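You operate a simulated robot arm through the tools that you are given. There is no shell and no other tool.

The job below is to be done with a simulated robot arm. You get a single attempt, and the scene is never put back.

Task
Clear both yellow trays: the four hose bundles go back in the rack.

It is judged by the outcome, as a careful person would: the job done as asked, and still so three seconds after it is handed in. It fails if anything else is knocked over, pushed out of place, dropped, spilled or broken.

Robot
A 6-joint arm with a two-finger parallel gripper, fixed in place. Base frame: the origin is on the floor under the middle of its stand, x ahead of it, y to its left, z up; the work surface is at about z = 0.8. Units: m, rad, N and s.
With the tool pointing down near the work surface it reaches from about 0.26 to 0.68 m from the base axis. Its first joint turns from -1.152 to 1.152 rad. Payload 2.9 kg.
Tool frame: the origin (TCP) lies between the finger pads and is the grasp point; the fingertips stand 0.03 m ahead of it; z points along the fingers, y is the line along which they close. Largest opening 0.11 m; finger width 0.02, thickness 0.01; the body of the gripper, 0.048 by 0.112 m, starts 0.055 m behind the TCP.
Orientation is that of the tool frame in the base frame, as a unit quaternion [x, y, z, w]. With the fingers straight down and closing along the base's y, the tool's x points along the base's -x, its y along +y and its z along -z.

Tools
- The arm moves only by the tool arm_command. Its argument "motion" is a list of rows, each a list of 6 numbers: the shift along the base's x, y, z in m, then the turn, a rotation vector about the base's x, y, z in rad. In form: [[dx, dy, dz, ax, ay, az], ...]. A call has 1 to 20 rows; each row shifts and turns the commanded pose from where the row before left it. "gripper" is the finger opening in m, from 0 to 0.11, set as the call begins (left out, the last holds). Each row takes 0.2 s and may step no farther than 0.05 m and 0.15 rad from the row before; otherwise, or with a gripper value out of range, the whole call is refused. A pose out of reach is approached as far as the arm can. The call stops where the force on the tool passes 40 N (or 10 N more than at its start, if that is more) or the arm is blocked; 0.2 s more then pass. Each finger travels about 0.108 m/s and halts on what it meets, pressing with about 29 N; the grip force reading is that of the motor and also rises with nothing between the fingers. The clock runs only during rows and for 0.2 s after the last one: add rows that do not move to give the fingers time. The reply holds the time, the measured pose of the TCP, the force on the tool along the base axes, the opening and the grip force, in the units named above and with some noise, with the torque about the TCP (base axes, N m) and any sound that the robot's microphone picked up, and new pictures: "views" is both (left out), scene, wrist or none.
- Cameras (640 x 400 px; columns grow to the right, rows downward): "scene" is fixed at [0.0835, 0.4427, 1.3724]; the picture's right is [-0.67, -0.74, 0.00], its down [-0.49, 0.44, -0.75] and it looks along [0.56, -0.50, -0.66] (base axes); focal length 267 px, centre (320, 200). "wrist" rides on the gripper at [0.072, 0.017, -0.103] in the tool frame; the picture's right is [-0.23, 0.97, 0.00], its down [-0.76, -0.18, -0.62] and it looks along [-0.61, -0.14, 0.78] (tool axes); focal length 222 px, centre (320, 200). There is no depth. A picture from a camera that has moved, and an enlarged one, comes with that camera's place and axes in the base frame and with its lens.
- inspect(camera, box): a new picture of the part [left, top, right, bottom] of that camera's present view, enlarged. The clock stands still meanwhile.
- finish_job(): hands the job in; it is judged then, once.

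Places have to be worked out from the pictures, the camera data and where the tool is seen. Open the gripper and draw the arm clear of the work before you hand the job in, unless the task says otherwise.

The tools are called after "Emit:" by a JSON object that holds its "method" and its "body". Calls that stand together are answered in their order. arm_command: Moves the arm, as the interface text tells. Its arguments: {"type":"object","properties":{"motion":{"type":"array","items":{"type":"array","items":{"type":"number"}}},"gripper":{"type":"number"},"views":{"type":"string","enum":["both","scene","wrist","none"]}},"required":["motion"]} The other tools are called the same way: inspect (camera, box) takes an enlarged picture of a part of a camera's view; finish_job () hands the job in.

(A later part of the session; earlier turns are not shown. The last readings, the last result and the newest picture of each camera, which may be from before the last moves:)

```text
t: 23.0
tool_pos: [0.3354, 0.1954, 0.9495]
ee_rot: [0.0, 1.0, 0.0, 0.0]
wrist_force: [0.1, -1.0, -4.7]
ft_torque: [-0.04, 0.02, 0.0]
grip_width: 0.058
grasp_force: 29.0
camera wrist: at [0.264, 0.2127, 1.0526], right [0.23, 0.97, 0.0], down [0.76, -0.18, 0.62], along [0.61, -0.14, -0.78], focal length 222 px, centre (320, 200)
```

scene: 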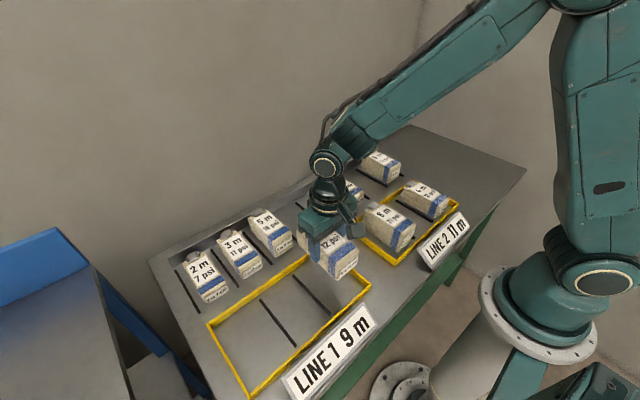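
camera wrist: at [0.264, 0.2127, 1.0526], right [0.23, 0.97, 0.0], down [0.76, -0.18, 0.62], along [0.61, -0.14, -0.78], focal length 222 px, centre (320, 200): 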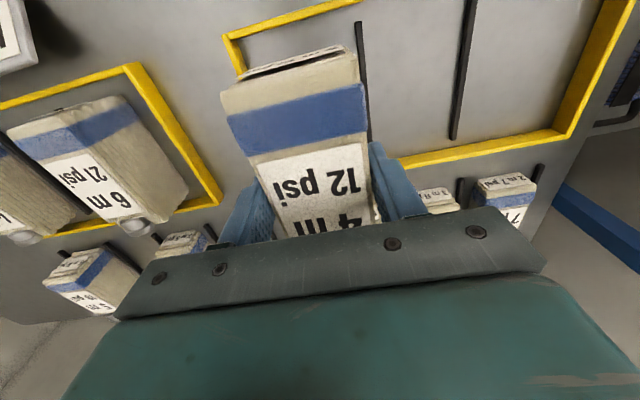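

It's lifted cleanly. I'll carry it to the empty slot just right of 5 m 16 psi, centred at about (0.538, 0.122).

Emit:
{"method": "arm_command", "body": {"motion": [[0.034, -0.0127, 0, 0, 0, 0], [0.034, -0.0127, 0, 0, 0, 0], [0.034, -0.0127, 0, 0, 0, 0], [0.034, -0.0127, 0, 0, 0, 0], [0.034, -0.0127, 0, 0, 0, 0], [0.034, -0.0127, 0, 0, 0, 0], [0, 0, 0, 0, 0, 0]], "views": "both"}}

Emit:
{"method": "inspect", "body": {"camera": "wrist", "box": [100, 0, 500, 240]}}

```text
t: 24.6
tool_pos: [0.5411, 0.1196, 0.9478]
ee_rot: [-0.001, 1.0, -0.001, 0.0]
wrist_force: [0.1, -0.6, -4.3]
ft_torque: [0.01, 0.04, -0.02]
grip_width: 0.0578
grasp_force: 29.2
camera wrist: at [0.4693, 0.1378, 1.0495], right [0.23, 0.97, 0.0], down [0.76, -0.18, 0.62], along [0.61, -0.14, -0.78], focal length 222 px, centre (320, 200)
```

scene: 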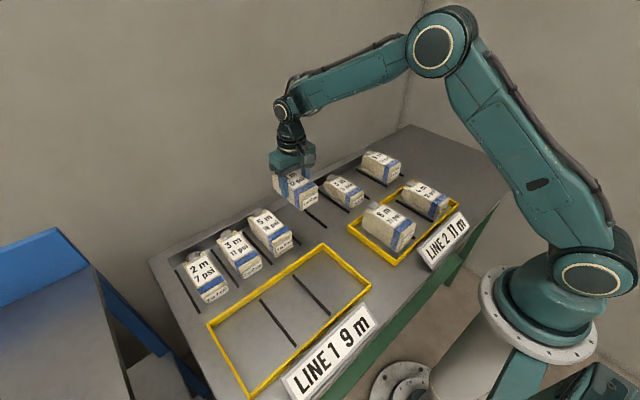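
wrist: 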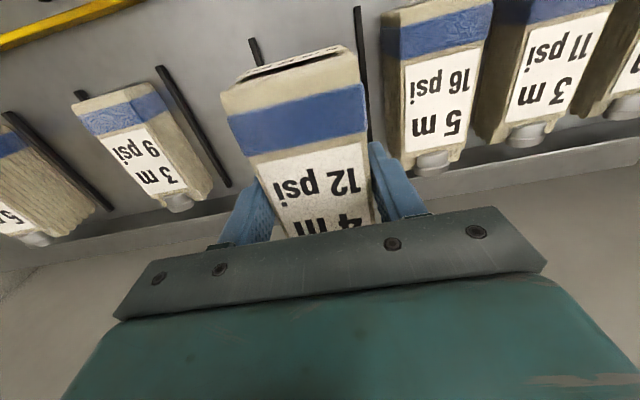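

```text
1.60 times, centred on (300, 120) of wrist
camera zoom: at [0.4693, 0.1378, 1.0495], right [0.23, 0.97, 0.0], down [0.76, -0.18, 0.62], along [0.61, -0.14, -0.78], focal length 355 px, centre (352, 328)
```

zoom: 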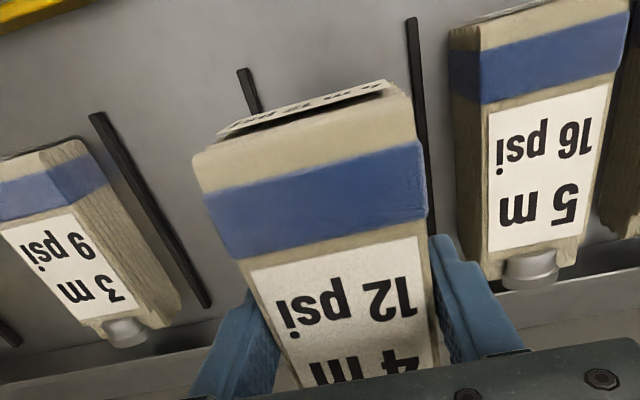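

The slot dividers are at y≈0.078 and 0.171, so its centre is about 0.124. I'll shift 2.5 mm and descend to about 4 mm above the surface.

Emit:
{"method": "arm_command", "body": {"motion": [[0, 0.0025, -0.02, 0, 0, 0], [0, 0, -0.03, 0, 0, 0], [0, 0, -0.025, 0, 0, 0], [0, 0, -0.015, 0, 0, 0], [0, 0, -0.01, 0, 0, 0], [0, 0, 0, 0, 0, 0]], "views": "both"}}

```text
t: 26.0
tool_pos: [0.5372, 0.124, 0.8484]
ee_rot: [0.0, 1.0, 0.0, 0.001]
wrist_force: [0.1, 0.4, -4.4]
ft_torque: [-0.02, 0.01, 0.0]
grip_width: 0.0579
grasp_force: 29.2
camera wrist: at [0.4655, 0.1422, 0.9505], right [0.23, 0.97, 0.0], down [0.76, -0.18, 0.62], along [0.61, -0.14, -0.78], focal length 222 px, centre (320, 200)
```

scene: 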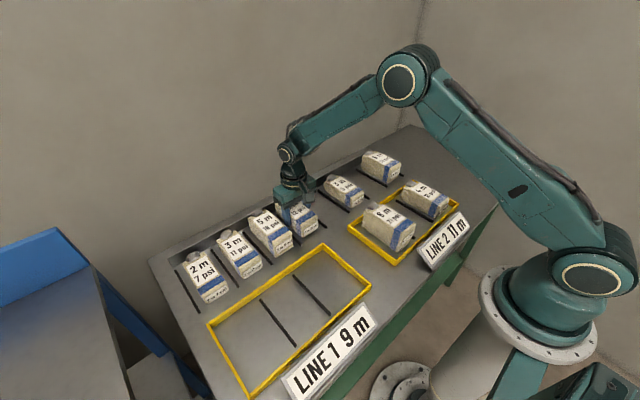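
wrist: 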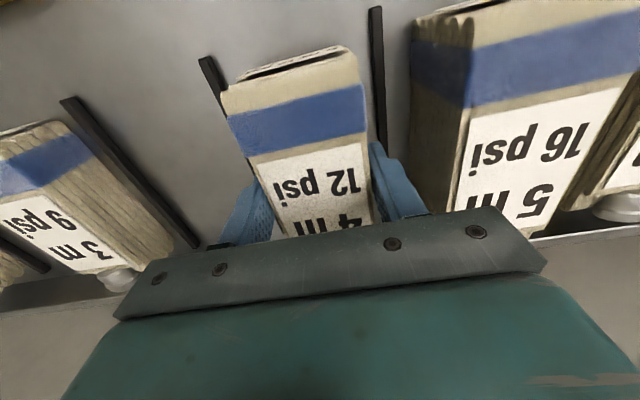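

It's well between the dividers. I'll lower in small steps until contact shows in the vertical force.

Emit:
{"method": "arm_command", "body": {"motion": [[0, 0, -0.002, 0, 0, 0], [0, 0, -0.002, 0, 0, 0], [0, 0, 0, 0, 0, 0]], "views": "none"}}

Emit:
{"method": "arm_command", "body": {"motion": [[0, 0, -0.001, 0, 0, 0], [0, 0, 0, 0, 0, 0]], "views": "none"}}

Emit:
{"method": "arm_command", "body": {"motion": [[0, 0, -0.001, 0, 0, 0], [0, 0, 0, 0, 0, 0]], "views": "none"}}

```text
t: 26.8
tool_pos: [0.538, 0.1261, 0.844]
ee_rot: [0.0, 1.0, 0.0, 0.0]
wrist_force: [-0.5, 1.2, -3.6]
ft_torque: [-0.02, 0.04, 0.02]
grip_width: 0.0578
grasp_force: 29.3
```

```text
t: 27.4
tool_pos: [0.5375, 0.125, 0.8448]
ee_rot: [0.0, 1.0, 0.0, 0.0]
wrist_force: [-0.5, -0.3, -3.2]
ft_torque: [0.02, 0.01, 0.01]
grip_width: 0.0577
grasp_force: 29.1
```

```text
t: 28.0
tool_pos: [0.5384, 0.1251, 0.8448]
ee_rot: [-0.001, 1.0, 0.0, -0.001]
wrist_force: [-2.5, 4.7, 7.5]
ft_torque: [-0.11, 0.66, -0.24]
grip_width: 0.0577
grasp_force: 28.9
```

Contact is made (Fz +7.5 N). I'll open to 0.066 to release it within the slot.

Emit:
{"method": "arm_command", "body": {"motion": [[0, 0, 0, 0, 0, 0], [0, 0, 0, 0, 0, 0], [0, 0, 0, 0, 0, 0]], "gripper": 0.066, "views": "wrist"}}

Emit:
{"method": "arm_command", "body": {"motion": [[0, 0, 0.01, 0, 0, 0], [0, 0, 0.02, 0, 0, 0], [0, 0, 0.03, 0, 0, 0], [0, 0, 0.04, 0, 0, 0], [0, 0, 0.04, 0, 0, 0], [0, 0, 0, 0, 0, 0]], "views": "both"}}

```text
t: 28.8
tool_pos: [0.5382, 0.1243, 0.843]
ee_rot: [-0.001, 1.0, 0.0, 0.0]
wrist_force: [-0.2, 0.4, -0.4]
ft_torque: [0.02, 0.01, 0.02]
grip_width: 0.0659
grasp_force: 0.1
camera wrist: at [0.4655, 0.141, 0.9458], right [0.23, 0.97, 0.0], down [0.76, -0.18, 0.62], along [0.61, -0.14, -0.78], focal length 222 px, centre (320, 200)
```

wrist: 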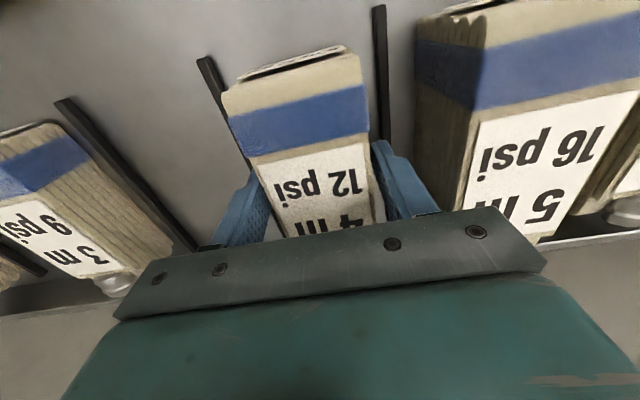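

```text
t: 30.2
tool_pos: [0.5384, 0.1253, 0.9851]
ee_rot: [0.001, 1.0, 0.0, 0.0]
wrist_force: [0.0, 0.5, -0.2]
ft_torque: [-0.03, 0.0, 0.03]
grip_width: 0.066
grasp_force: 0.0
camera wrist: at [0.4655, 0.142, 1.0874], right [0.23, 0.97, 0.0], down [0.76, -0.18, 0.62], along [0.61, -0.14, -0.78], focal length 222 px, centre (320, 200)
```

scene: 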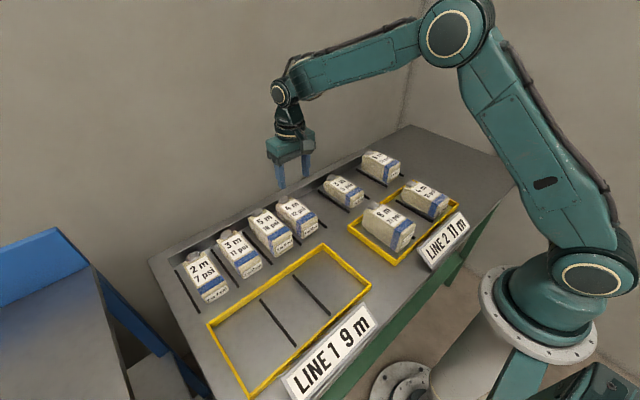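
wrist: 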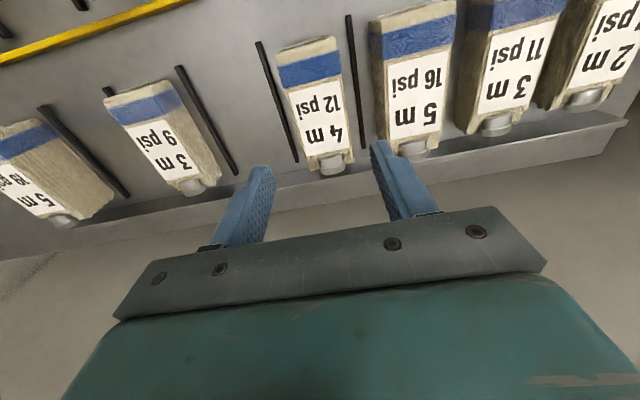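

Two are done, both seated between their dividers. I'll move over the 6 m 21 psi bundle in the Line 2 tray, at about (0.333, -0.036), and take a look.

Emit:
{"method": "arm_command", "body": {"motion": [[-0.0293, -0.0229, 0, 0, 0, 0], [-0.0293, -0.0229, 0, 0, 0, 0], [-0.0293, -0.0229, 0, 0, 0, 0], [-0.0293, -0.0229, 0, 0, 0, 0], [-0.0293, -0.0229, 0, 0, 0, 0], [-0.0293, -0.0229, 0, 0, 0, 0], [-0.0293, -0.0229, 0, 0, 0, 0], [0, 0, 0, 0, 0, 0]], "gripper": 0.085, "views": "both"}}

Emit:
{"method": "inspect", "body": {"camera": "wrist", "box": [200, 0, 430, 200]}}

Emit:
{"method": "inspect", "body": {"camera": "wrist", "box": [20, 20, 260, 220]}}

```text
t: 32.0
tool_pos: [0.3345, -0.0373, 0.9789]
ee_rot: [0.0, 1.0, 0.0, 0.0]
wrist_force: [1.4, -0.4, 0.1]
ft_torque: [0.03, 0.03, 0.0]
grip_width: 0.0851
grasp_force: 0.1
camera wrist: at [0.2623, -0.0204, 1.0826], right [0.23, 0.97, 0.0], down [0.76, -0.18, 0.62], along [0.61, -0.14, -0.78], focal length 222 px, centre (320, 200)
```

scene: 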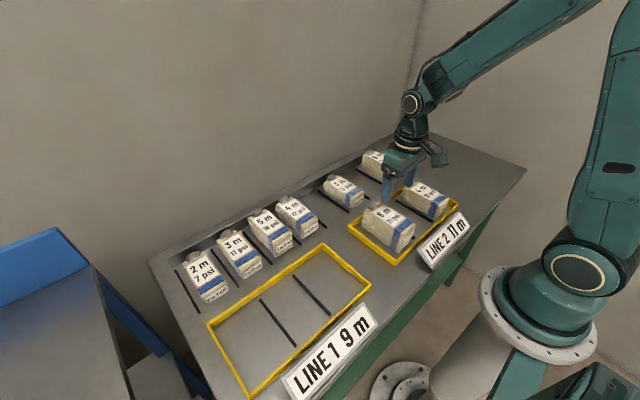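
wrist: 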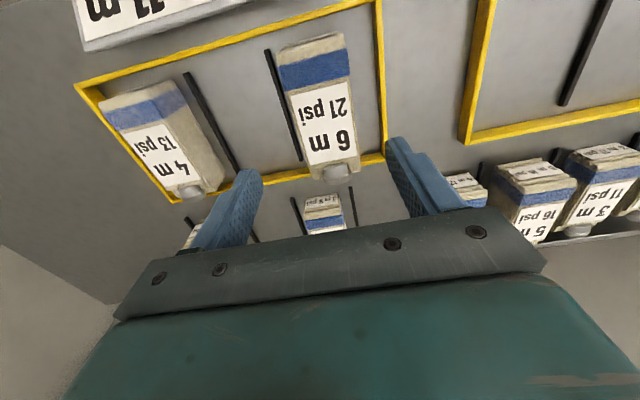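

```text
2.00 times, centred on (315, 100) of wrist
camera zoom: at [0.2623, -0.0204, 1.0826], right [0.23, 0.97, 0.0], down [0.76, -0.18, 0.62], along [0.61, -0.14, -0.78], focal length 444 px, centre (330, 400)
```

zoom: 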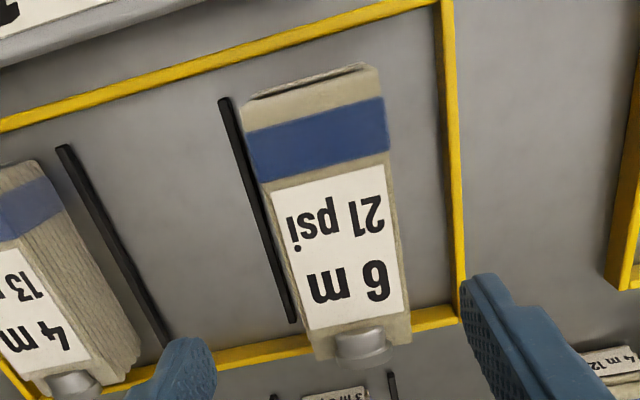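

```text
2.00 times, centred on (140, 120) of wrist
camera zoom: at [0.2623, -0.0204, 1.0826], right [0.23, 0.97, 0.0], down [0.76, -0.18, 0.62], along [0.61, -0.14, -0.78], focal length 444 px, centre (680, 360)
```

zoom: 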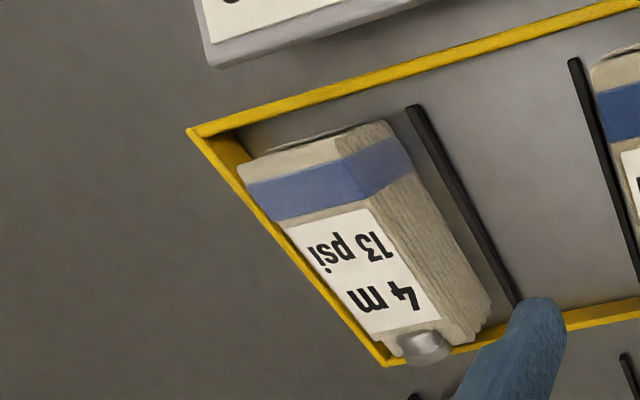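

The 6 m bundle is centred at about (0.336, -0.031) with its top near z≈0.86. I'll shift 5 mm in y and descend. It's taller, so the fingers can grip well above the divider height.

Emit:
{"method": "arm_command", "body": {"motion": [[0.003, 0.005, -0.03, 0, 0, 0], [0, 0, -0.03, 0, 0, 0], [0, 0, -0.025, 0, 0, 0], [0, 0, -0.015, 0, 0, 0], [0, 0, 0, 0, 0, 0]], "gripper": 0.08, "views": "wrist"}}

Emit:
{"method": "inspect", "body": {"camera": "wrist", "box": [190, 30, 450, 260]}}

```text
t: 33.2
tool_pos: [0.3361, -0.0288, 0.8828]
ee_rot: [0.0, 1.0, 0.0, 0.0]
wrist_force: [0.3, 0.9, 0.2]
ft_torque: [0.01, -0.02, 0.02]
grip_width: 0.0801
grasp_force: 0.0
camera wrist: at [0.2649, -0.0129, 0.9852], right [0.23, 0.97, 0.0], down [0.76, -0.18, 0.62], along [0.61, -0.14, -0.78], focal length 222 px, centre (320, 200)
```

wrist: 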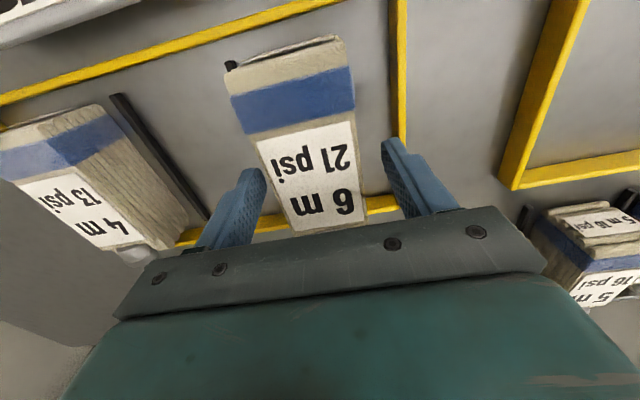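

```text
1.74 times, centred on (320, 145) of wrist
camera zoom: at [0.2649, -0.0129, 0.9852], right [0.23, 0.97, 0.0], down [0.76, -0.18, 0.62], along [0.61, -0.14, -0.78], focal length 386 px, centre (320, 296)
```

zoom: 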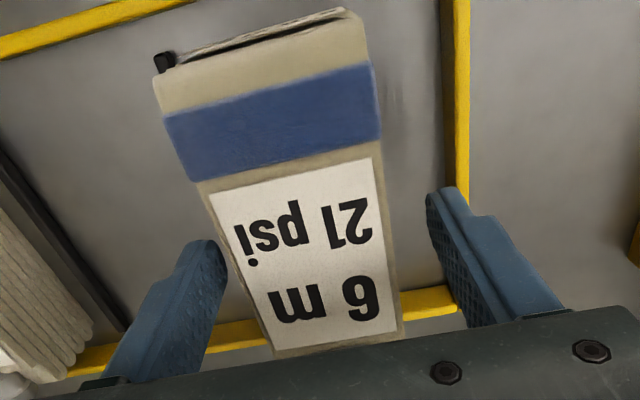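

The bundle's midline sits about 3.5 mm to the -y side of the tool centre. I'll correct that, drop to grip height and close.

Emit:
{"method": "arm_command", "body": {"motion": [[0, -0.0035, 0, 0, 0, 0], [0, 0, -0.012, 0, 0, 0], [0, 0, -0.01, 0, 0, 0], [0, 0, -0.008, 0, 0, 0], [0, 0, 0, 0, 0, 0]], "gripper": 0.078, "views": "wrist"}}

Emit:
{"method": "arm_command", "body": {"motion": [[0, 0, 0, 0, 0, 0], [0, 0, 0, 0, 0, 0], [0, 0, 0, 0, 0, 0], [0, 0, 0, 0, 0, 0]], "gripper": 0.0, "views": "both"}}

```text
t: 34.4
tool_pos: [0.3336, -0.0346, 0.8518]
ee_rot: [0.0, 1.0, 0.0, 0.0]
wrist_force: [-0.3, 0.2, 0.5]
ft_torque: [-0.04, 0.03, 0.02]
grip_width: 0.0779
grasp_force: 0.0
camera wrist: at [0.2625, -0.0166, 0.9551], right [0.23, 0.97, 0.0], down [0.76, -0.18, 0.62], along [0.61, -0.14, -0.78], focal length 222 px, centre (320, 200)
```

wrist: 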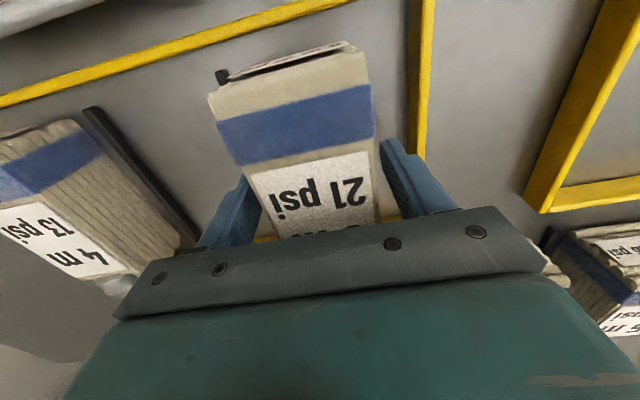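

```text
t: 35.4
tool_pos: [0.3349, -0.0344, 0.8527]
ee_rot: [0.0, 1.0, 0.0, 0.001]
wrist_force: [0.2, 0.6, 0.6]
ft_torque: [0.02, -0.03, 0.0]
grip_width: 0.0579
grasp_force: 29.2
camera wrist: at [0.2625, -0.0166, 0.9552], right [0.23, 0.97, 0.0], down [0.76, -0.18, 0.62], along [0.61, -0.14, -0.78], focal length 222 px, centre (320, 200)
```

scene: 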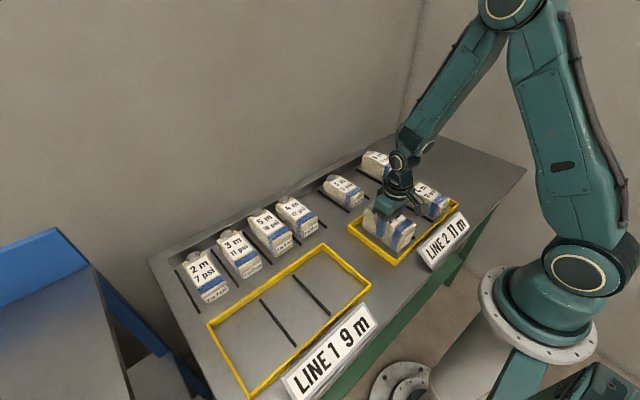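
wrist: 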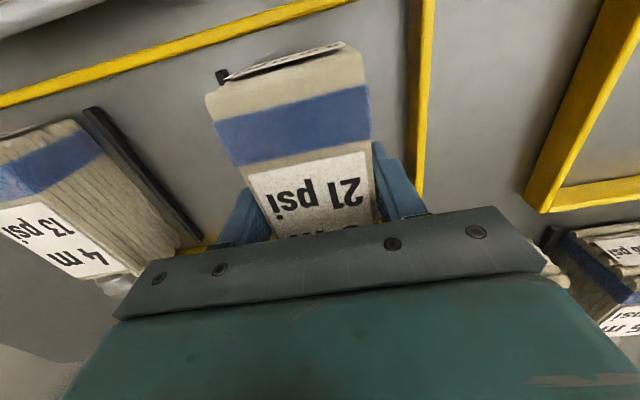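

It's gripped at 0.058 m and 29 N. I'll lift straight up and check.

Emit:
{"method": "arm_command", "body": {"motion": [[0, 0, 0.01, 0, 0, 0], [0, 0, 0.015, 0, 0, 0], [0, 0, 0.025, 0, 0, 0], [0, 0, 0.03, 0, 0, 0], [0, 0, 0.025, 0, 0, 0], [0, 0, 0, 0, 0, 0]], "views": "both"}}

```text
t: 36.8
tool_pos: [0.3361, -0.0334, 0.9561]
ee_rot: [0.0, 1.0, 0.0, 0.0]
wrist_force: [0.1, -0.1, -5.7]
ft_torque: [0.01, 0.0, -0.01]
grip_width: 0.0582
grasp_force: 28.7
camera wrist: at [0.2639, -0.0159, 1.0597], right [0.23, 0.97, 0.0], down [0.76, -0.18, 0.62], along [0.61, -0.14, -0.78], focal length 222 px, centre (320, 200)
```

scene: 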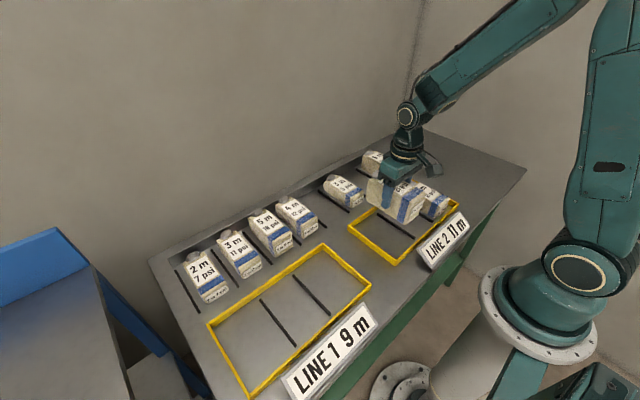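
wrist: 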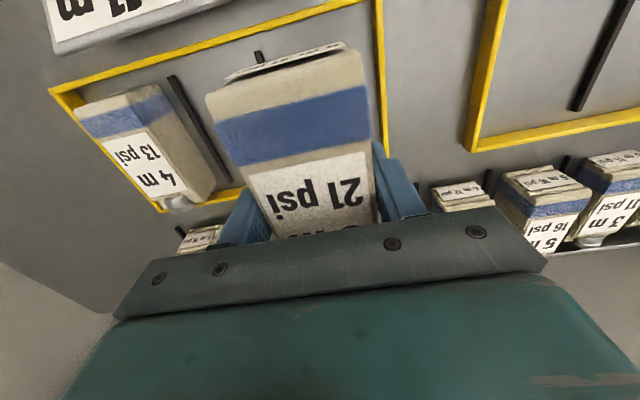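

It's lifted cleanly (about 0.55 kg). I'll carry it to the empty slot between 4 m 12 psi and 3 m 9 psi, centred at about (0.540, 0.029).

Emit:
{"method": "arm_command", "body": {"motion": [[0.034, 0.0106, 0, 0, 0, 0], [0.034, 0.0106, 0, 0, 0, 0], [0.034, 0.0106, 0, 0, 0, 0], [0.034, 0.0106, 0, 0, 0, 0], [0.034, 0.0106, 0, 0, 0, 0], [0.034, 0.0106, 0, 0, 0, 0], [0, 0, 0, 0, 0, 0]], "views": "both"}}

Emit:
{"method": "inspect", "body": {"camera": "wrist", "box": [100, 0, 500, 240]}}

```text
t: 38.4
tool_pos: [0.5369, 0.0281, 0.9543]
ee_rot: [0.0, 1.0, 0.0, 0.001]
wrist_force: [0.0, 0.2, -5.2]
ft_torque: [-0.01, 0.06, 0.01]
grip_width: 0.0578
grasp_force: 29.1
camera wrist: at [0.4658, 0.0451, 1.0567], right [0.23, 0.97, 0.0], down [0.76, -0.18, 0.62], along [0.61, -0.14, -0.78], focal length 222 px, centre (320, 200)
```

scene: 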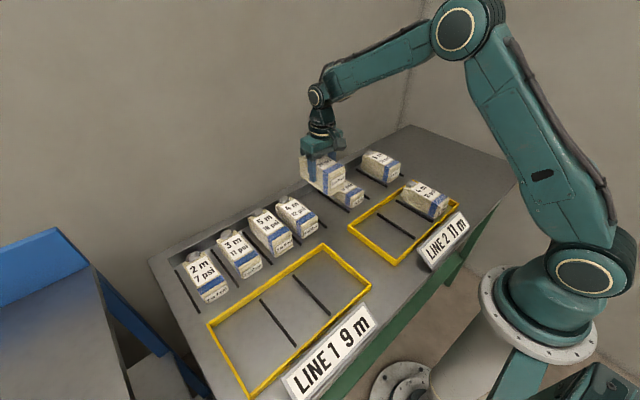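
wrist: 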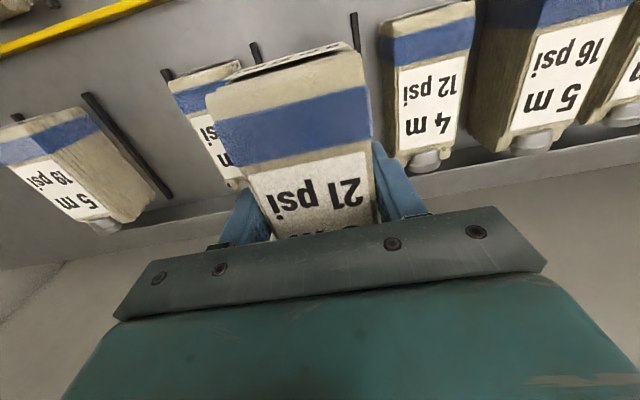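

```text
1.60 times, centred on (300, 120) of wrist
camera zoom: at [0.4658, 0.0451, 1.0567], right [0.23, 0.97, 0.0], down [0.76, -0.18, 0.62], along [0.61, -0.14, -0.78], focal length 355 px, centre (352, 328)
```

zoom: 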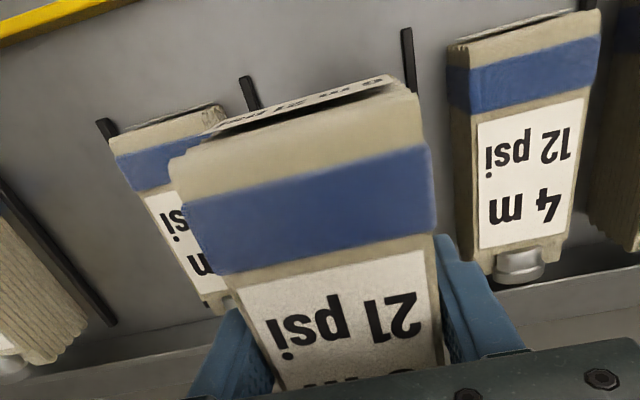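

The slot dividers measure y≈-0.015 and 0.076, so its centre is about 0.030. I'll shift 1.5 mm and descend to about 5 mm above contact.

Emit:
{"method": "arm_command", "body": {"motion": [[0, 0.0015, -0.02, 0, 0, 0], [0, 0, -0.03, 0, 0, 0], [0, 0, -0.025, 0, 0, 0], [0, 0, -0.015, 0, 0, 0], [0, 0, -0.01, 0, 0, 0], [0, 0, 0, 0, 0, 0]], "views": "both"}}

```text
t: 39.8
tool_pos: [0.5397, 0.0289, 0.8557]
ee_rot: [0.0, 1.0, 0.0, 0.0]
wrist_force: [-0.5, 0.4, -5.4]
ft_torque: [-0.03, -0.01, 0.01]
grip_width: 0.0576
grasp_force: 29.4
camera wrist: at [0.4681, 0.0461, 0.9598], right [0.23, 0.97, 0.0], down [0.76, -0.18, 0.62], along [0.61, -0.14, -0.78], focal length 222 px, centre (320, 200)
```

scene: 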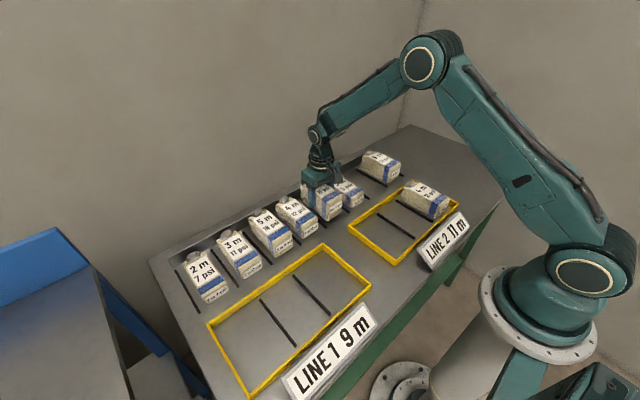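
wrist: 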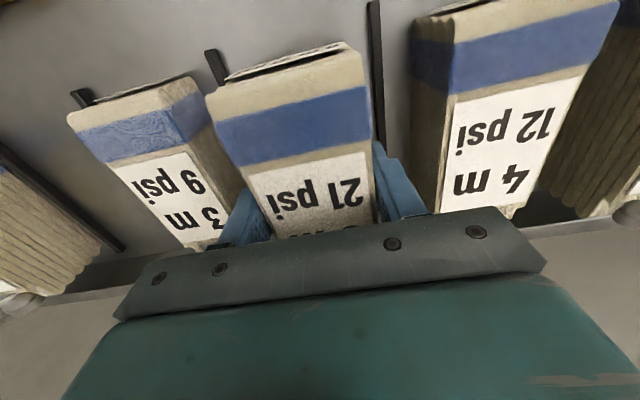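

I'll check the clearance to the 3 m 9 psi neighbour and the divider before the final touch-down.

Emit:
{"method": "inspect", "body": {"camera": "wrist", "box": [130, 30, 430, 260]}}

Emit:
{"method": "arm_command", "body": {"motion": [[0, 0, -0.002, 0, 0, 0], [0, 0, -0.002, 0, 0, 0], [0, 0, 0, 0, 0, 0]], "views": "none"}}

```text
1.74 times, centred on (280, 145) of wrist
camera zoom: at [0.4681, 0.0461, 0.9598], right [0.23, 0.97, 0.0], down [0.76, -0.18, 0.62], along [0.61, -0.14, -0.78], focal length 386 px, centre (390, 296)
```

zoom: 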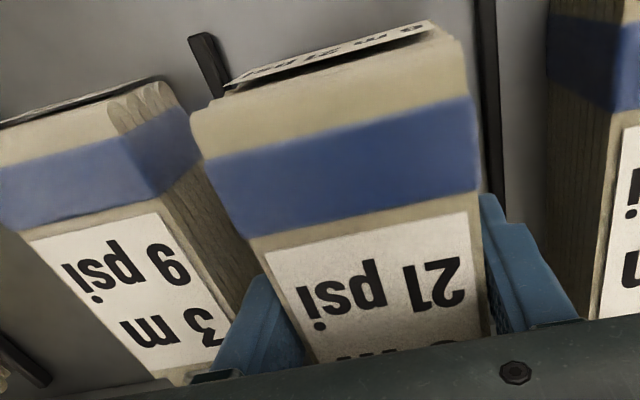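

```text
t: 40.6
tool_pos: [0.5393, 0.0303, 0.853]
ee_rot: [0.0, 1.0, 0.0, 0.0]
wrist_force: [-0.5, -0.3, -4.6]
ft_torque: [0.03, -0.01, 0.04]
grip_width: 0.0578
grasp_force: 29.2
```

The clearances look good and there's no contact yet. I'll continue down in 1 mm steps.

Emit:
{"method": "arm_command", "body": {"motion": [[0, 0, -0.001, 0, 0, 0], [0, 0, 0, 0, 0, 0]], "views": "none"}}

Emit:
{"method": "arm_command", "body": {"motion": [[0, 0, -0.001, 0, 0, 0], [0, 0, 0, 0, 0, 0]], "views": "none"}}

```text
t: 41.2
tool_pos: [0.5389, 0.0291, 0.8535]
ee_rot: [0.0, 1.0, 0.0, 0.0]
wrist_force: [-2.7, 0.3, 0.1]
ft_torque: [-0.02, 0.13, 0.0]
grip_width: 0.0581
grasp_force: 28.9
```

```text
t: 41.8
tool_pos: [0.5404, 0.0301, 0.8525]
ee_rot: [0.0, 1.0, 0.0, 0.0]
wrist_force: [-9.8, 2.1, 19.0]
ft_torque: [-0.06, 0.98, -0.08]
grip_width: 0.0578
grasp_force: 28.8
```

It's firmly on the surface (Fz +19 N). I'll back off 1 mm and open to 0.068 to release.

Emit:
{"method": "arm_command", "body": {"motion": [[0, 0, 0.001, 0, 0, 0], [0, 0, 0, 0, 0, 0]], "views": "none"}}

Emit:
{"method": "arm_command", "body": {"motion": [[0, 0, 0, 0, 0, 0], [0, 0, 0, 0, 0, 0], [0, 0, 0, 0, 0, 0]], "gripper": 0.067, "views": "wrist"}}

Emit:
{"method": "arm_command", "body": {"motion": [[0, 0, 0.01, 0, 0, 0], [0, 0, 0.02, 0, 0, 0], [0, 0, 0.03, 0, 0, 0], [0, 0, 0.04, 0, 0, 0], [0, 0, 0.03, 0, 0, 0], [0, 0, 0, 0, 0, 0]], "views": "both"}}

```text
t: 42.4
tool_pos: [0.5409, 0.0286, 0.8515]
ee_rot: [0.0, 1.0, 0.001, 0.001]
wrist_force: [-5.1, -4.8, 12.6]
ft_torque: [0.2, 0.7, 0.54]
grip_width: 0.0582
grasp_force: 28.8
```

```text
t: 43.2
tool_pos: [0.5402, 0.0297, 0.8522]
ee_rot: [0.0, 1.0, 0.0, 0.0]
wrist_force: [-0.4, 0.0, -1.0]
ft_torque: [0.01, 0.0, 0.03]
grip_width: 0.0673
grasp_force: 0.0
camera wrist: at [0.4678, 0.0471, 0.9549], right [0.23, 0.97, 0.0], down [0.76, -0.18, 0.62], along [0.61, -0.14, -0.78], focal length 222 px, centre (320, 200)
```

wrist: 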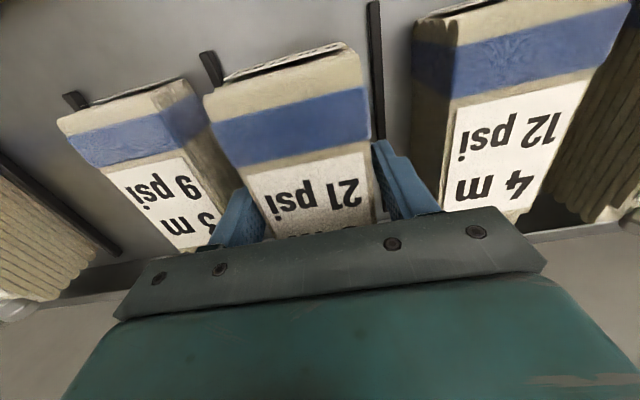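

```text
t: 44.6
tool_pos: [0.5403, 0.0291, 0.984]
ee_rot: [-0.001, 1.0, -0.001, 0.0]
wrist_force: [-0.3, -0.5, -1.7]
ft_torque: [0.01, -0.02, -0.01]
grip_width: 0.0671
grasp_force: 0.1
camera wrist: at [0.4676, 0.0459, 1.0868], right [0.23, 0.97, 0.0], down [0.76, -0.18, 0.62], along [0.61, -0.14, -0.78], focal length 222 px, centre (320, 200)
```

scene: 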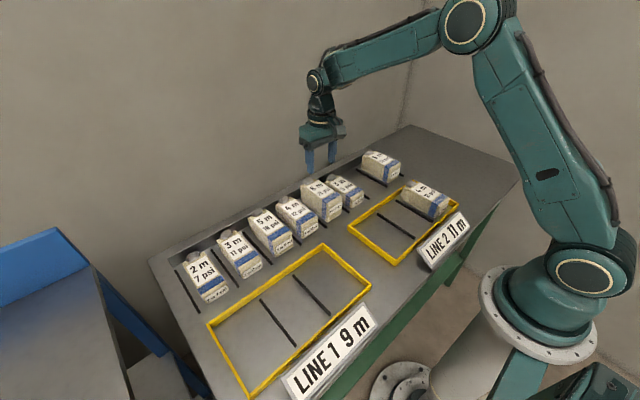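
wrist: 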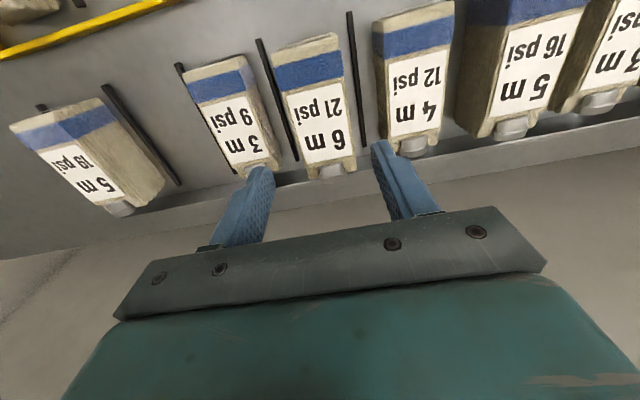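

Three are placed, and the 6 m bundle is square in its slot. I'll move over the last one, 4 m 13 psi, at about (0.335, -0.228).

Emit:
{"method": "arm_command", "body": {"motion": [[-0.0256, -0.0323, 0, 0, 0, 0], [-0.0256, -0.0323, 0, 0, 0, 0], [-0.0256, -0.0323, 0, 0, 0, 0], [-0.0256, -0.0323, 0, 0, 0, 0], [-0.0256, -0.0323, 0, 0, 0, 0], [-0.0256, -0.0323, 0, 0, 0, 0], [-0.0256, -0.0323, 0, 0, 0, 0], [-0.0256, -0.0323, 0, 0, 0, 0], [0, 0, 0, 0, 0, 0]], "gripper": 0.08, "views": "both"}}

Emit:
{"method": "inspect", "body": {"camera": "wrist", "box": [200, 0, 430, 200]}}

```text
t: 46.6
tool_pos: [0.3355, -0.228, 0.9839]
ee_rot: [0.0, 1.0, -0.001, 0.0]
wrist_force: [0.4, -0.5, -0.2]
ft_torque: [0.02, 0.01, 0.0]
grip_width: 0.0798
grasp_force: 0.0
camera wrist: at [0.2624, -0.2118, 1.0875], right [0.23, 0.97, 0.0], down [0.76, -0.18, 0.62], along [0.61, -0.14, -0.78], focal length 222 px, centre (320, 200)
```

scene: 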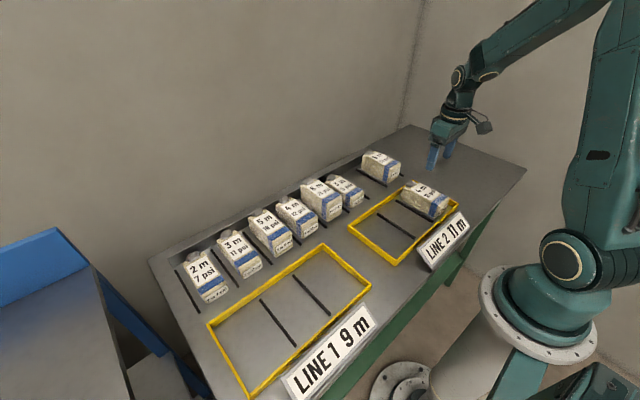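
wrist: 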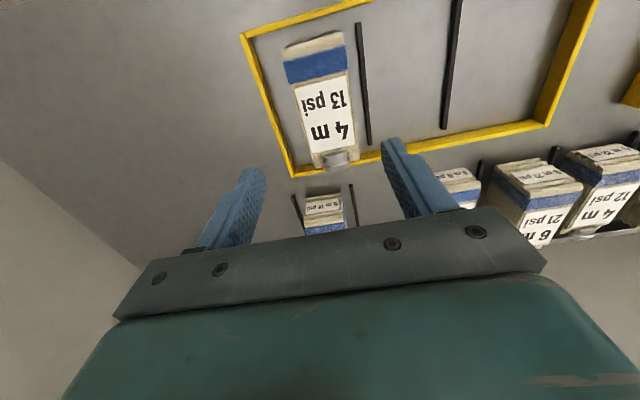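

```text
2.00 times, centred on (315, 100) of wrist
camera zoom: at [0.2624, -0.2118, 1.0875], right [0.23, 0.97, 0.0], down [0.76, -0.18, 0.62], along [0.61, -0.14, -0.78], focal length 444 px, centre (330, 400)
```

zoom: 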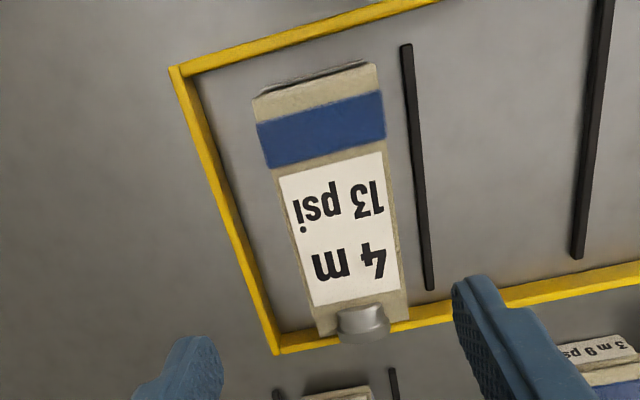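

The 4 m 13 psi bundle is centred about 6 mm to the +y side of the tool, at about (0.337, -0.222). I'll correct that and descend partway for a closer check.

Emit:
{"method": "arm_command", "body": {"motion": [[0.001, 0.006, -0.03, 0, 0, 0], [0, 0, -0.03, 0, 0, 0], [0, 0, -0.03, 0, 0, 0], [0, 0, -0.02, 0, 0, 0], [0, 0, 0, 0, 0, 0]], "views": "wrist"}}

Emit:
{"method": "inspect", "body": {"camera": "wrist", "box": [190, 30, 450, 260]}}

```text
t: 47.8
tool_pos: [0.335, -0.2202, 0.8754]
ee_rot: [0.0, 1.0, 0.0, 0.0]
wrist_force: [0.1, 0.8, 0.8]
ft_torque: [0.0, -0.02, -0.01]
grip_width: 0.0799
grasp_force: 0.1
camera wrist: at [0.2636, -0.2031, 0.9783], right [0.23, 0.97, 0.0], down [0.76, -0.18, 0.62], along [0.61, -0.14, -0.78], focal length 222 px, centre (320, 200)
```

wrist: 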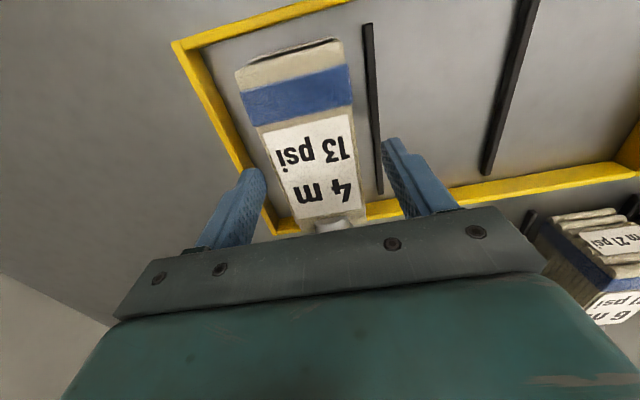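

```text
1.74 times, centred on (320, 145) of wrist
camera zoom: at [0.2636, -0.2031, 0.9783], right [0.23, 0.97, 0.0], down [0.76, -0.18, 0.62], along [0.61, -0.14, -0.78], focal length 386 px, centre (320, 296)
```

zoom: 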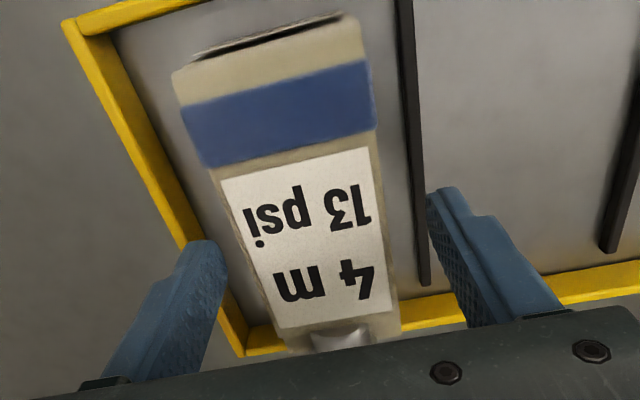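

A small residual of -2.5 mm in y remains. I'll correct it, lower to above divider height, narrow the opening, drop to grip depth and close.

Emit:
{"method": "arm_command", "body": {"motion": [[0, -0.0025, -0.008, 0, 0, 0], [0, 0, -0.008, 0, 0, 0], [0, 0, -0.004, 0, 0, 0], [0, 0, 0, 0, 0, 0]], "gripper": 0.076, "views": "wrist"}}

Emit:
{"method": "arm_command", "body": {"motion": [[0, 0, 0, 0, 0, 0], [0, 0, 0, 0, 0, 0], [0, 0, -0.0045, 0, 0, 0], [0, 0, -0.0045, 0, 0, 0], [0, 0, 0, 0, 0, 0]], "gripper": 0.066, "views": "wrist"}}

```text
t: 48.8
tool_pos: [0.336, -0.2248, 0.8539]
ee_rot: [-0.001, 1.0, 0.0, 0.0]
wrist_force: [-0.5, 0.5, -0.3]
ft_torque: [-0.01, 0.0, 0.01]
grip_width: 0.0764
grasp_force: 0.2
camera wrist: at [0.2631, -0.2081, 0.9565], right [0.23, 0.97, 0.0], down [0.76, -0.18, 0.62], along [0.61, -0.14, -0.78], focal length 222 px, centre (320, 200)
```

wrist: 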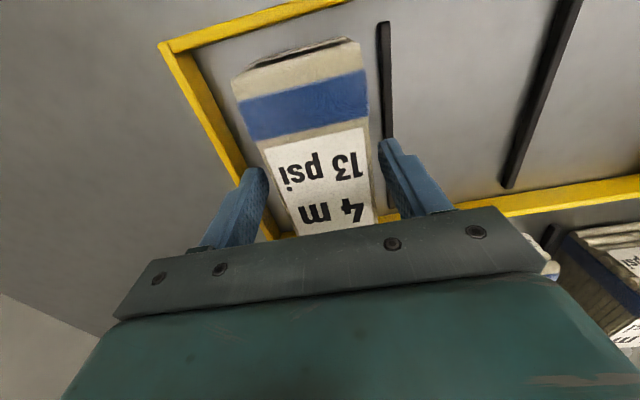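

```text
t: 50.0
tool_pos: [0.3361, -0.2265, 0.8439]
ee_rot: [0.001, 1.0, 0.0, 0.0]
wrist_force: [-0.8, 0.6, 0.4]
ft_torque: [-0.03, -0.02, -0.06]
grip_width: 0.0663
grasp_force: 0.0
camera wrist: at [0.2634, -0.2084, 0.9469], right [0.23, 0.97, 0.0], down [0.76, -0.18, 0.62], along [0.61, -0.14, -0.78], focal length 222 px, centre (320, 200)
```

wrist: 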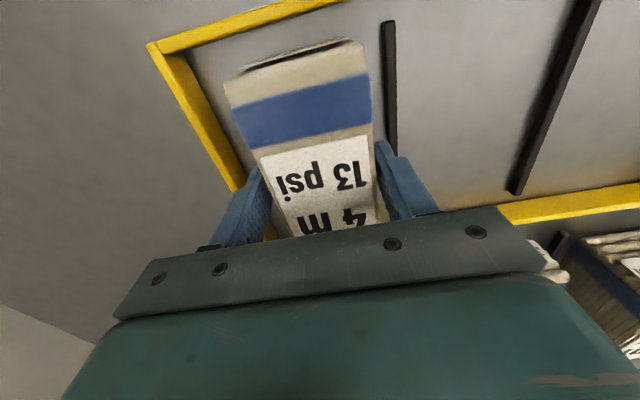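

The fingers straddle the bundle with no contact force, so I'll close now.

Emit:
{"method": "arm_command", "body": {"motion": [[0, 0, 0, 0, 0, 0], [0, 0, 0, 0, 0, 0], [0, 0, 0, 0, 0, 0], [0, 0, 0, 0, 0, 0]], "gripper": 0.0, "views": "wrist"}}

Emit:
{"method": "arm_command", "body": {"motion": [[0, 0, 0.01, 0, 0, 0], [0, 0, 0.015, 0, 0, 0], [0, 0, 0.025, 0, 0, 0], [0, 0, 0.03, 0, 0, 0], [0, 0, 0.025, 0, 0, 0], [0, 0, 0, 0, 0, 0]], "views": "both"}}

```text
t: 51.0
tool_pos: [0.3359, -0.225, 0.8456]
ee_rot: [0.0, 1.0, 0.0, 0.001]
wrist_force: [0.0, 1.5, -0.7]
ft_torque: [0.09, -0.02, 0.03]
grip_width: 0.0576
grasp_force: 28.8
camera wrist: at [0.2633, -0.2083, 0.947], right [0.23, 0.97, 0.0], down [0.76, -0.18, 0.62], along [0.61, -0.14, -0.78], focal length 222 px, centre (320, 200)
```

wrist: 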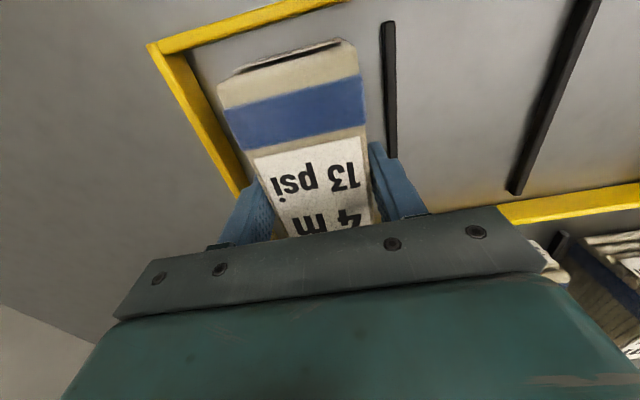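

```text
t: 52.4
tool_pos: [0.3347, -0.2226, 0.9513]
ee_rot: [0.0, 1.0, -0.001, -0.001]
wrist_force: [-0.4, -0.3, -3.5]
ft_torque: [0.01, 0.03, -0.01]
grip_width: 0.0579
grasp_force: 28.8
camera wrist: at [0.2633, -0.2064, 1.0539], right [0.23, 0.97, 0.0], down [0.76, -0.18, 0.62], along [0.61, -0.14, -0.78], focal length 222 px, centre (320, 200)
```

scene: 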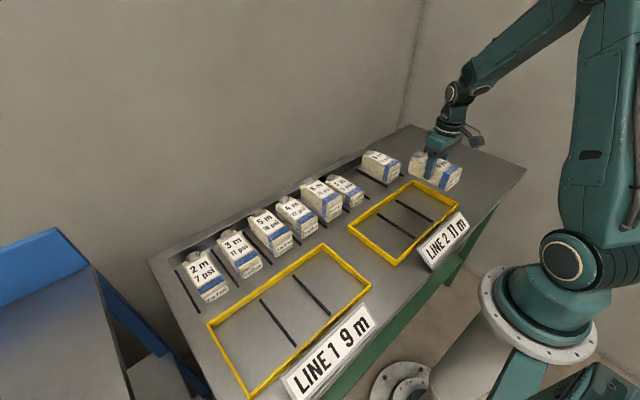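
wrist: 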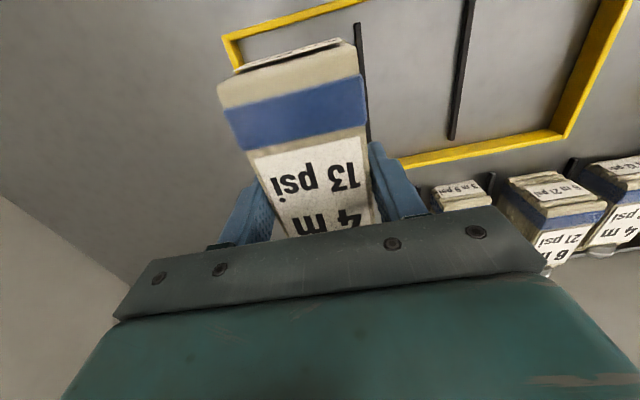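

The last bundle is lifted and both trays are now empty. I'll carry it to the remaining empty slot between 3 m 9 psi and 5 m 19 psi, centred at about (0.540, -0.163).

Emit:
{"method": "arm_command", "body": {"motion": [[0.034, 0.0102, 0, 0, 0, 0], [0.034, 0.0102, 0, 0, 0, 0], [0.034, 0.0102, 0, 0, 0, 0], [0.034, 0.0102, 0, 0, 0, 0], [0.034, 0.0102, 0, 0, 0, 0], [0.034, 0.0102, 0, 0, 0, 0], [0, 0, 0, 0, 0, 0]], "views": "both"}}

Emit:
{"method": "inspect", "body": {"camera": "wrist", "box": [100, 0, 500, 240]}}

```text
t: 54.0
tool_pos: [0.5408, -0.1628, 0.9446]
ee_rot: [0.0, 1.0, 0.0, 0.0]
wrist_force: [1.0, -0.3, -3.8]
ft_torque: [-0.01, 0.02, 0.02]
grip_width: 0.058
grasp_force: 29.1
camera wrist: at [0.4686, -0.1454, 1.0483], right [0.23, 0.97, 0.0], down [0.76, -0.18, 0.62], along [0.61, -0.14, -0.78], focal length 222 px, centre (320, 200)
```

scene: 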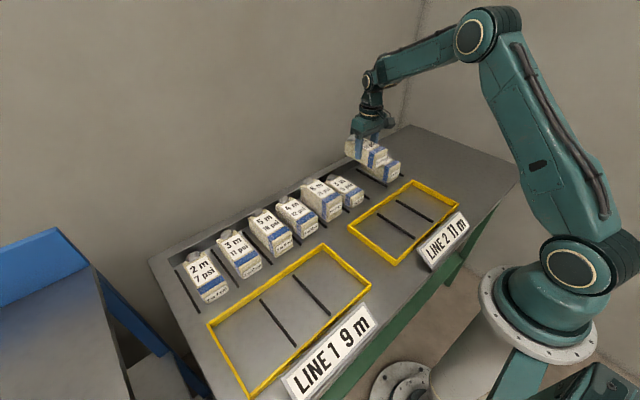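
wrist: 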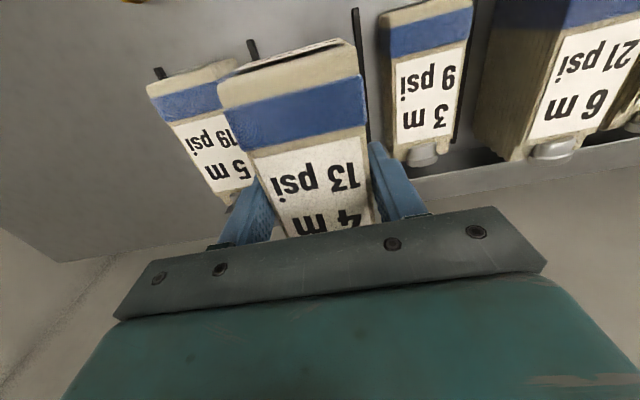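

```text
1.60 times, centred on (300, 120) of wrist
camera zoom: at [0.4686, -0.1454, 1.0483], right [0.23, 0.97, 0.0], down [0.76, -0.18, 0.62], along [0.61, -0.14, -0.78], focal length 355 px, centre (352, 328)
```

zoom: 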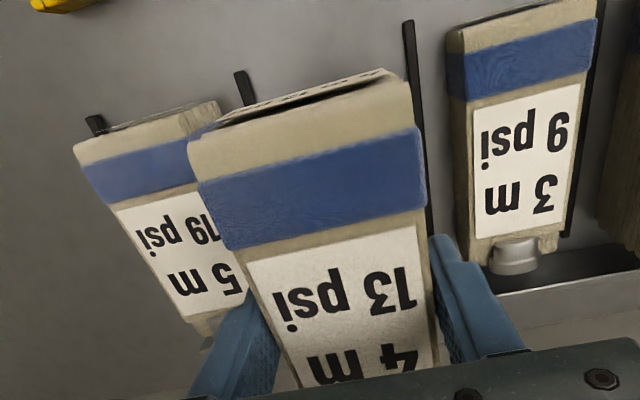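

The slot dividers are at y≈-0.207 and -0.115, so its centre is about -0.161. I'll shift 1.5 mm and descend to just above contact.

Emit:
{"method": "arm_command", "body": {"motion": [[0, 0.0015, -0.02, 0, 0, 0], [0, 0, -0.03, 0, 0, 0], [0, 0, -0.025, 0, 0, 0], [0, 0, -0.015, 0, 0, 0], [0, 0, -0.01, 0, 0, 0], [0, 0, 0, 0, 0, 0]], "views": "both"}}

Emit:
{"method": "arm_command", "body": {"motion": [[0, 0, -0.002, 0, 0, 0], [0, 0, -0.002, 0, 0, 0], [0, 0, 0, 0, 0, 0]], "views": "none"}}

```text
t: 55.4
tool_pos: [0.5405, -0.1622, 0.8469]
ee_rot: [0.0, 1.0, 0.001, 0.001]
wrist_force: [-0.1, -0.2, -3.4]
ft_torque: [0.01, -0.02, 0.02]
grip_width: 0.0577
grasp_force: 28.8
camera wrist: at [0.4684, -0.1448, 0.9493], right [0.23, 0.97, 0.0], down [0.76, -0.18, 0.62], along [0.61, -0.14, -0.78], focal length 222 px, centre (320, 200)
```

scene: 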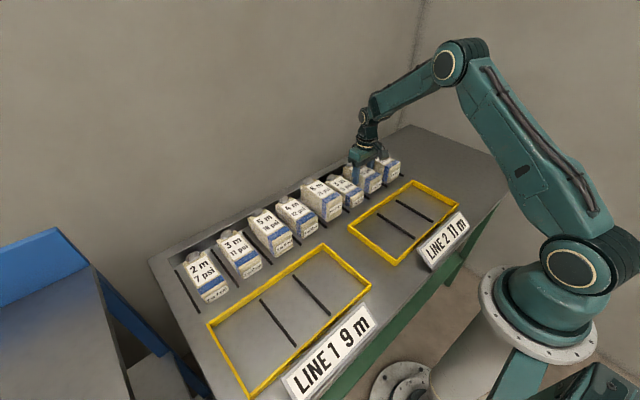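
wrist: 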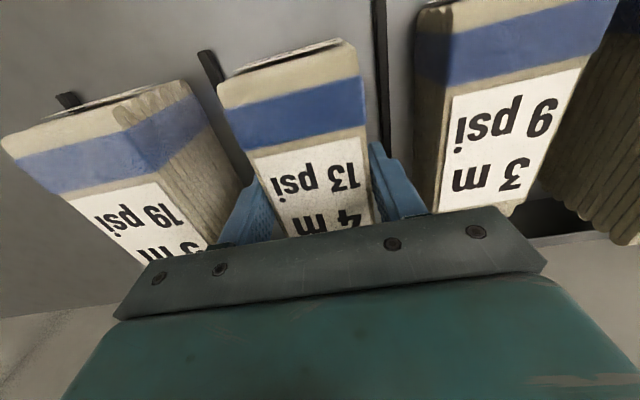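

```text
t: 56.2
tool_pos: [0.5405, -0.162, 0.8435]
ee_rot: [0.0, 1.0, -0.001, 0.001]
wrist_force: [-4.0, -2.7, 12.7]
ft_torque: [0.34, 0.97, 0.29]
grip_width: 0.0579
grasp_force: 29.1
```

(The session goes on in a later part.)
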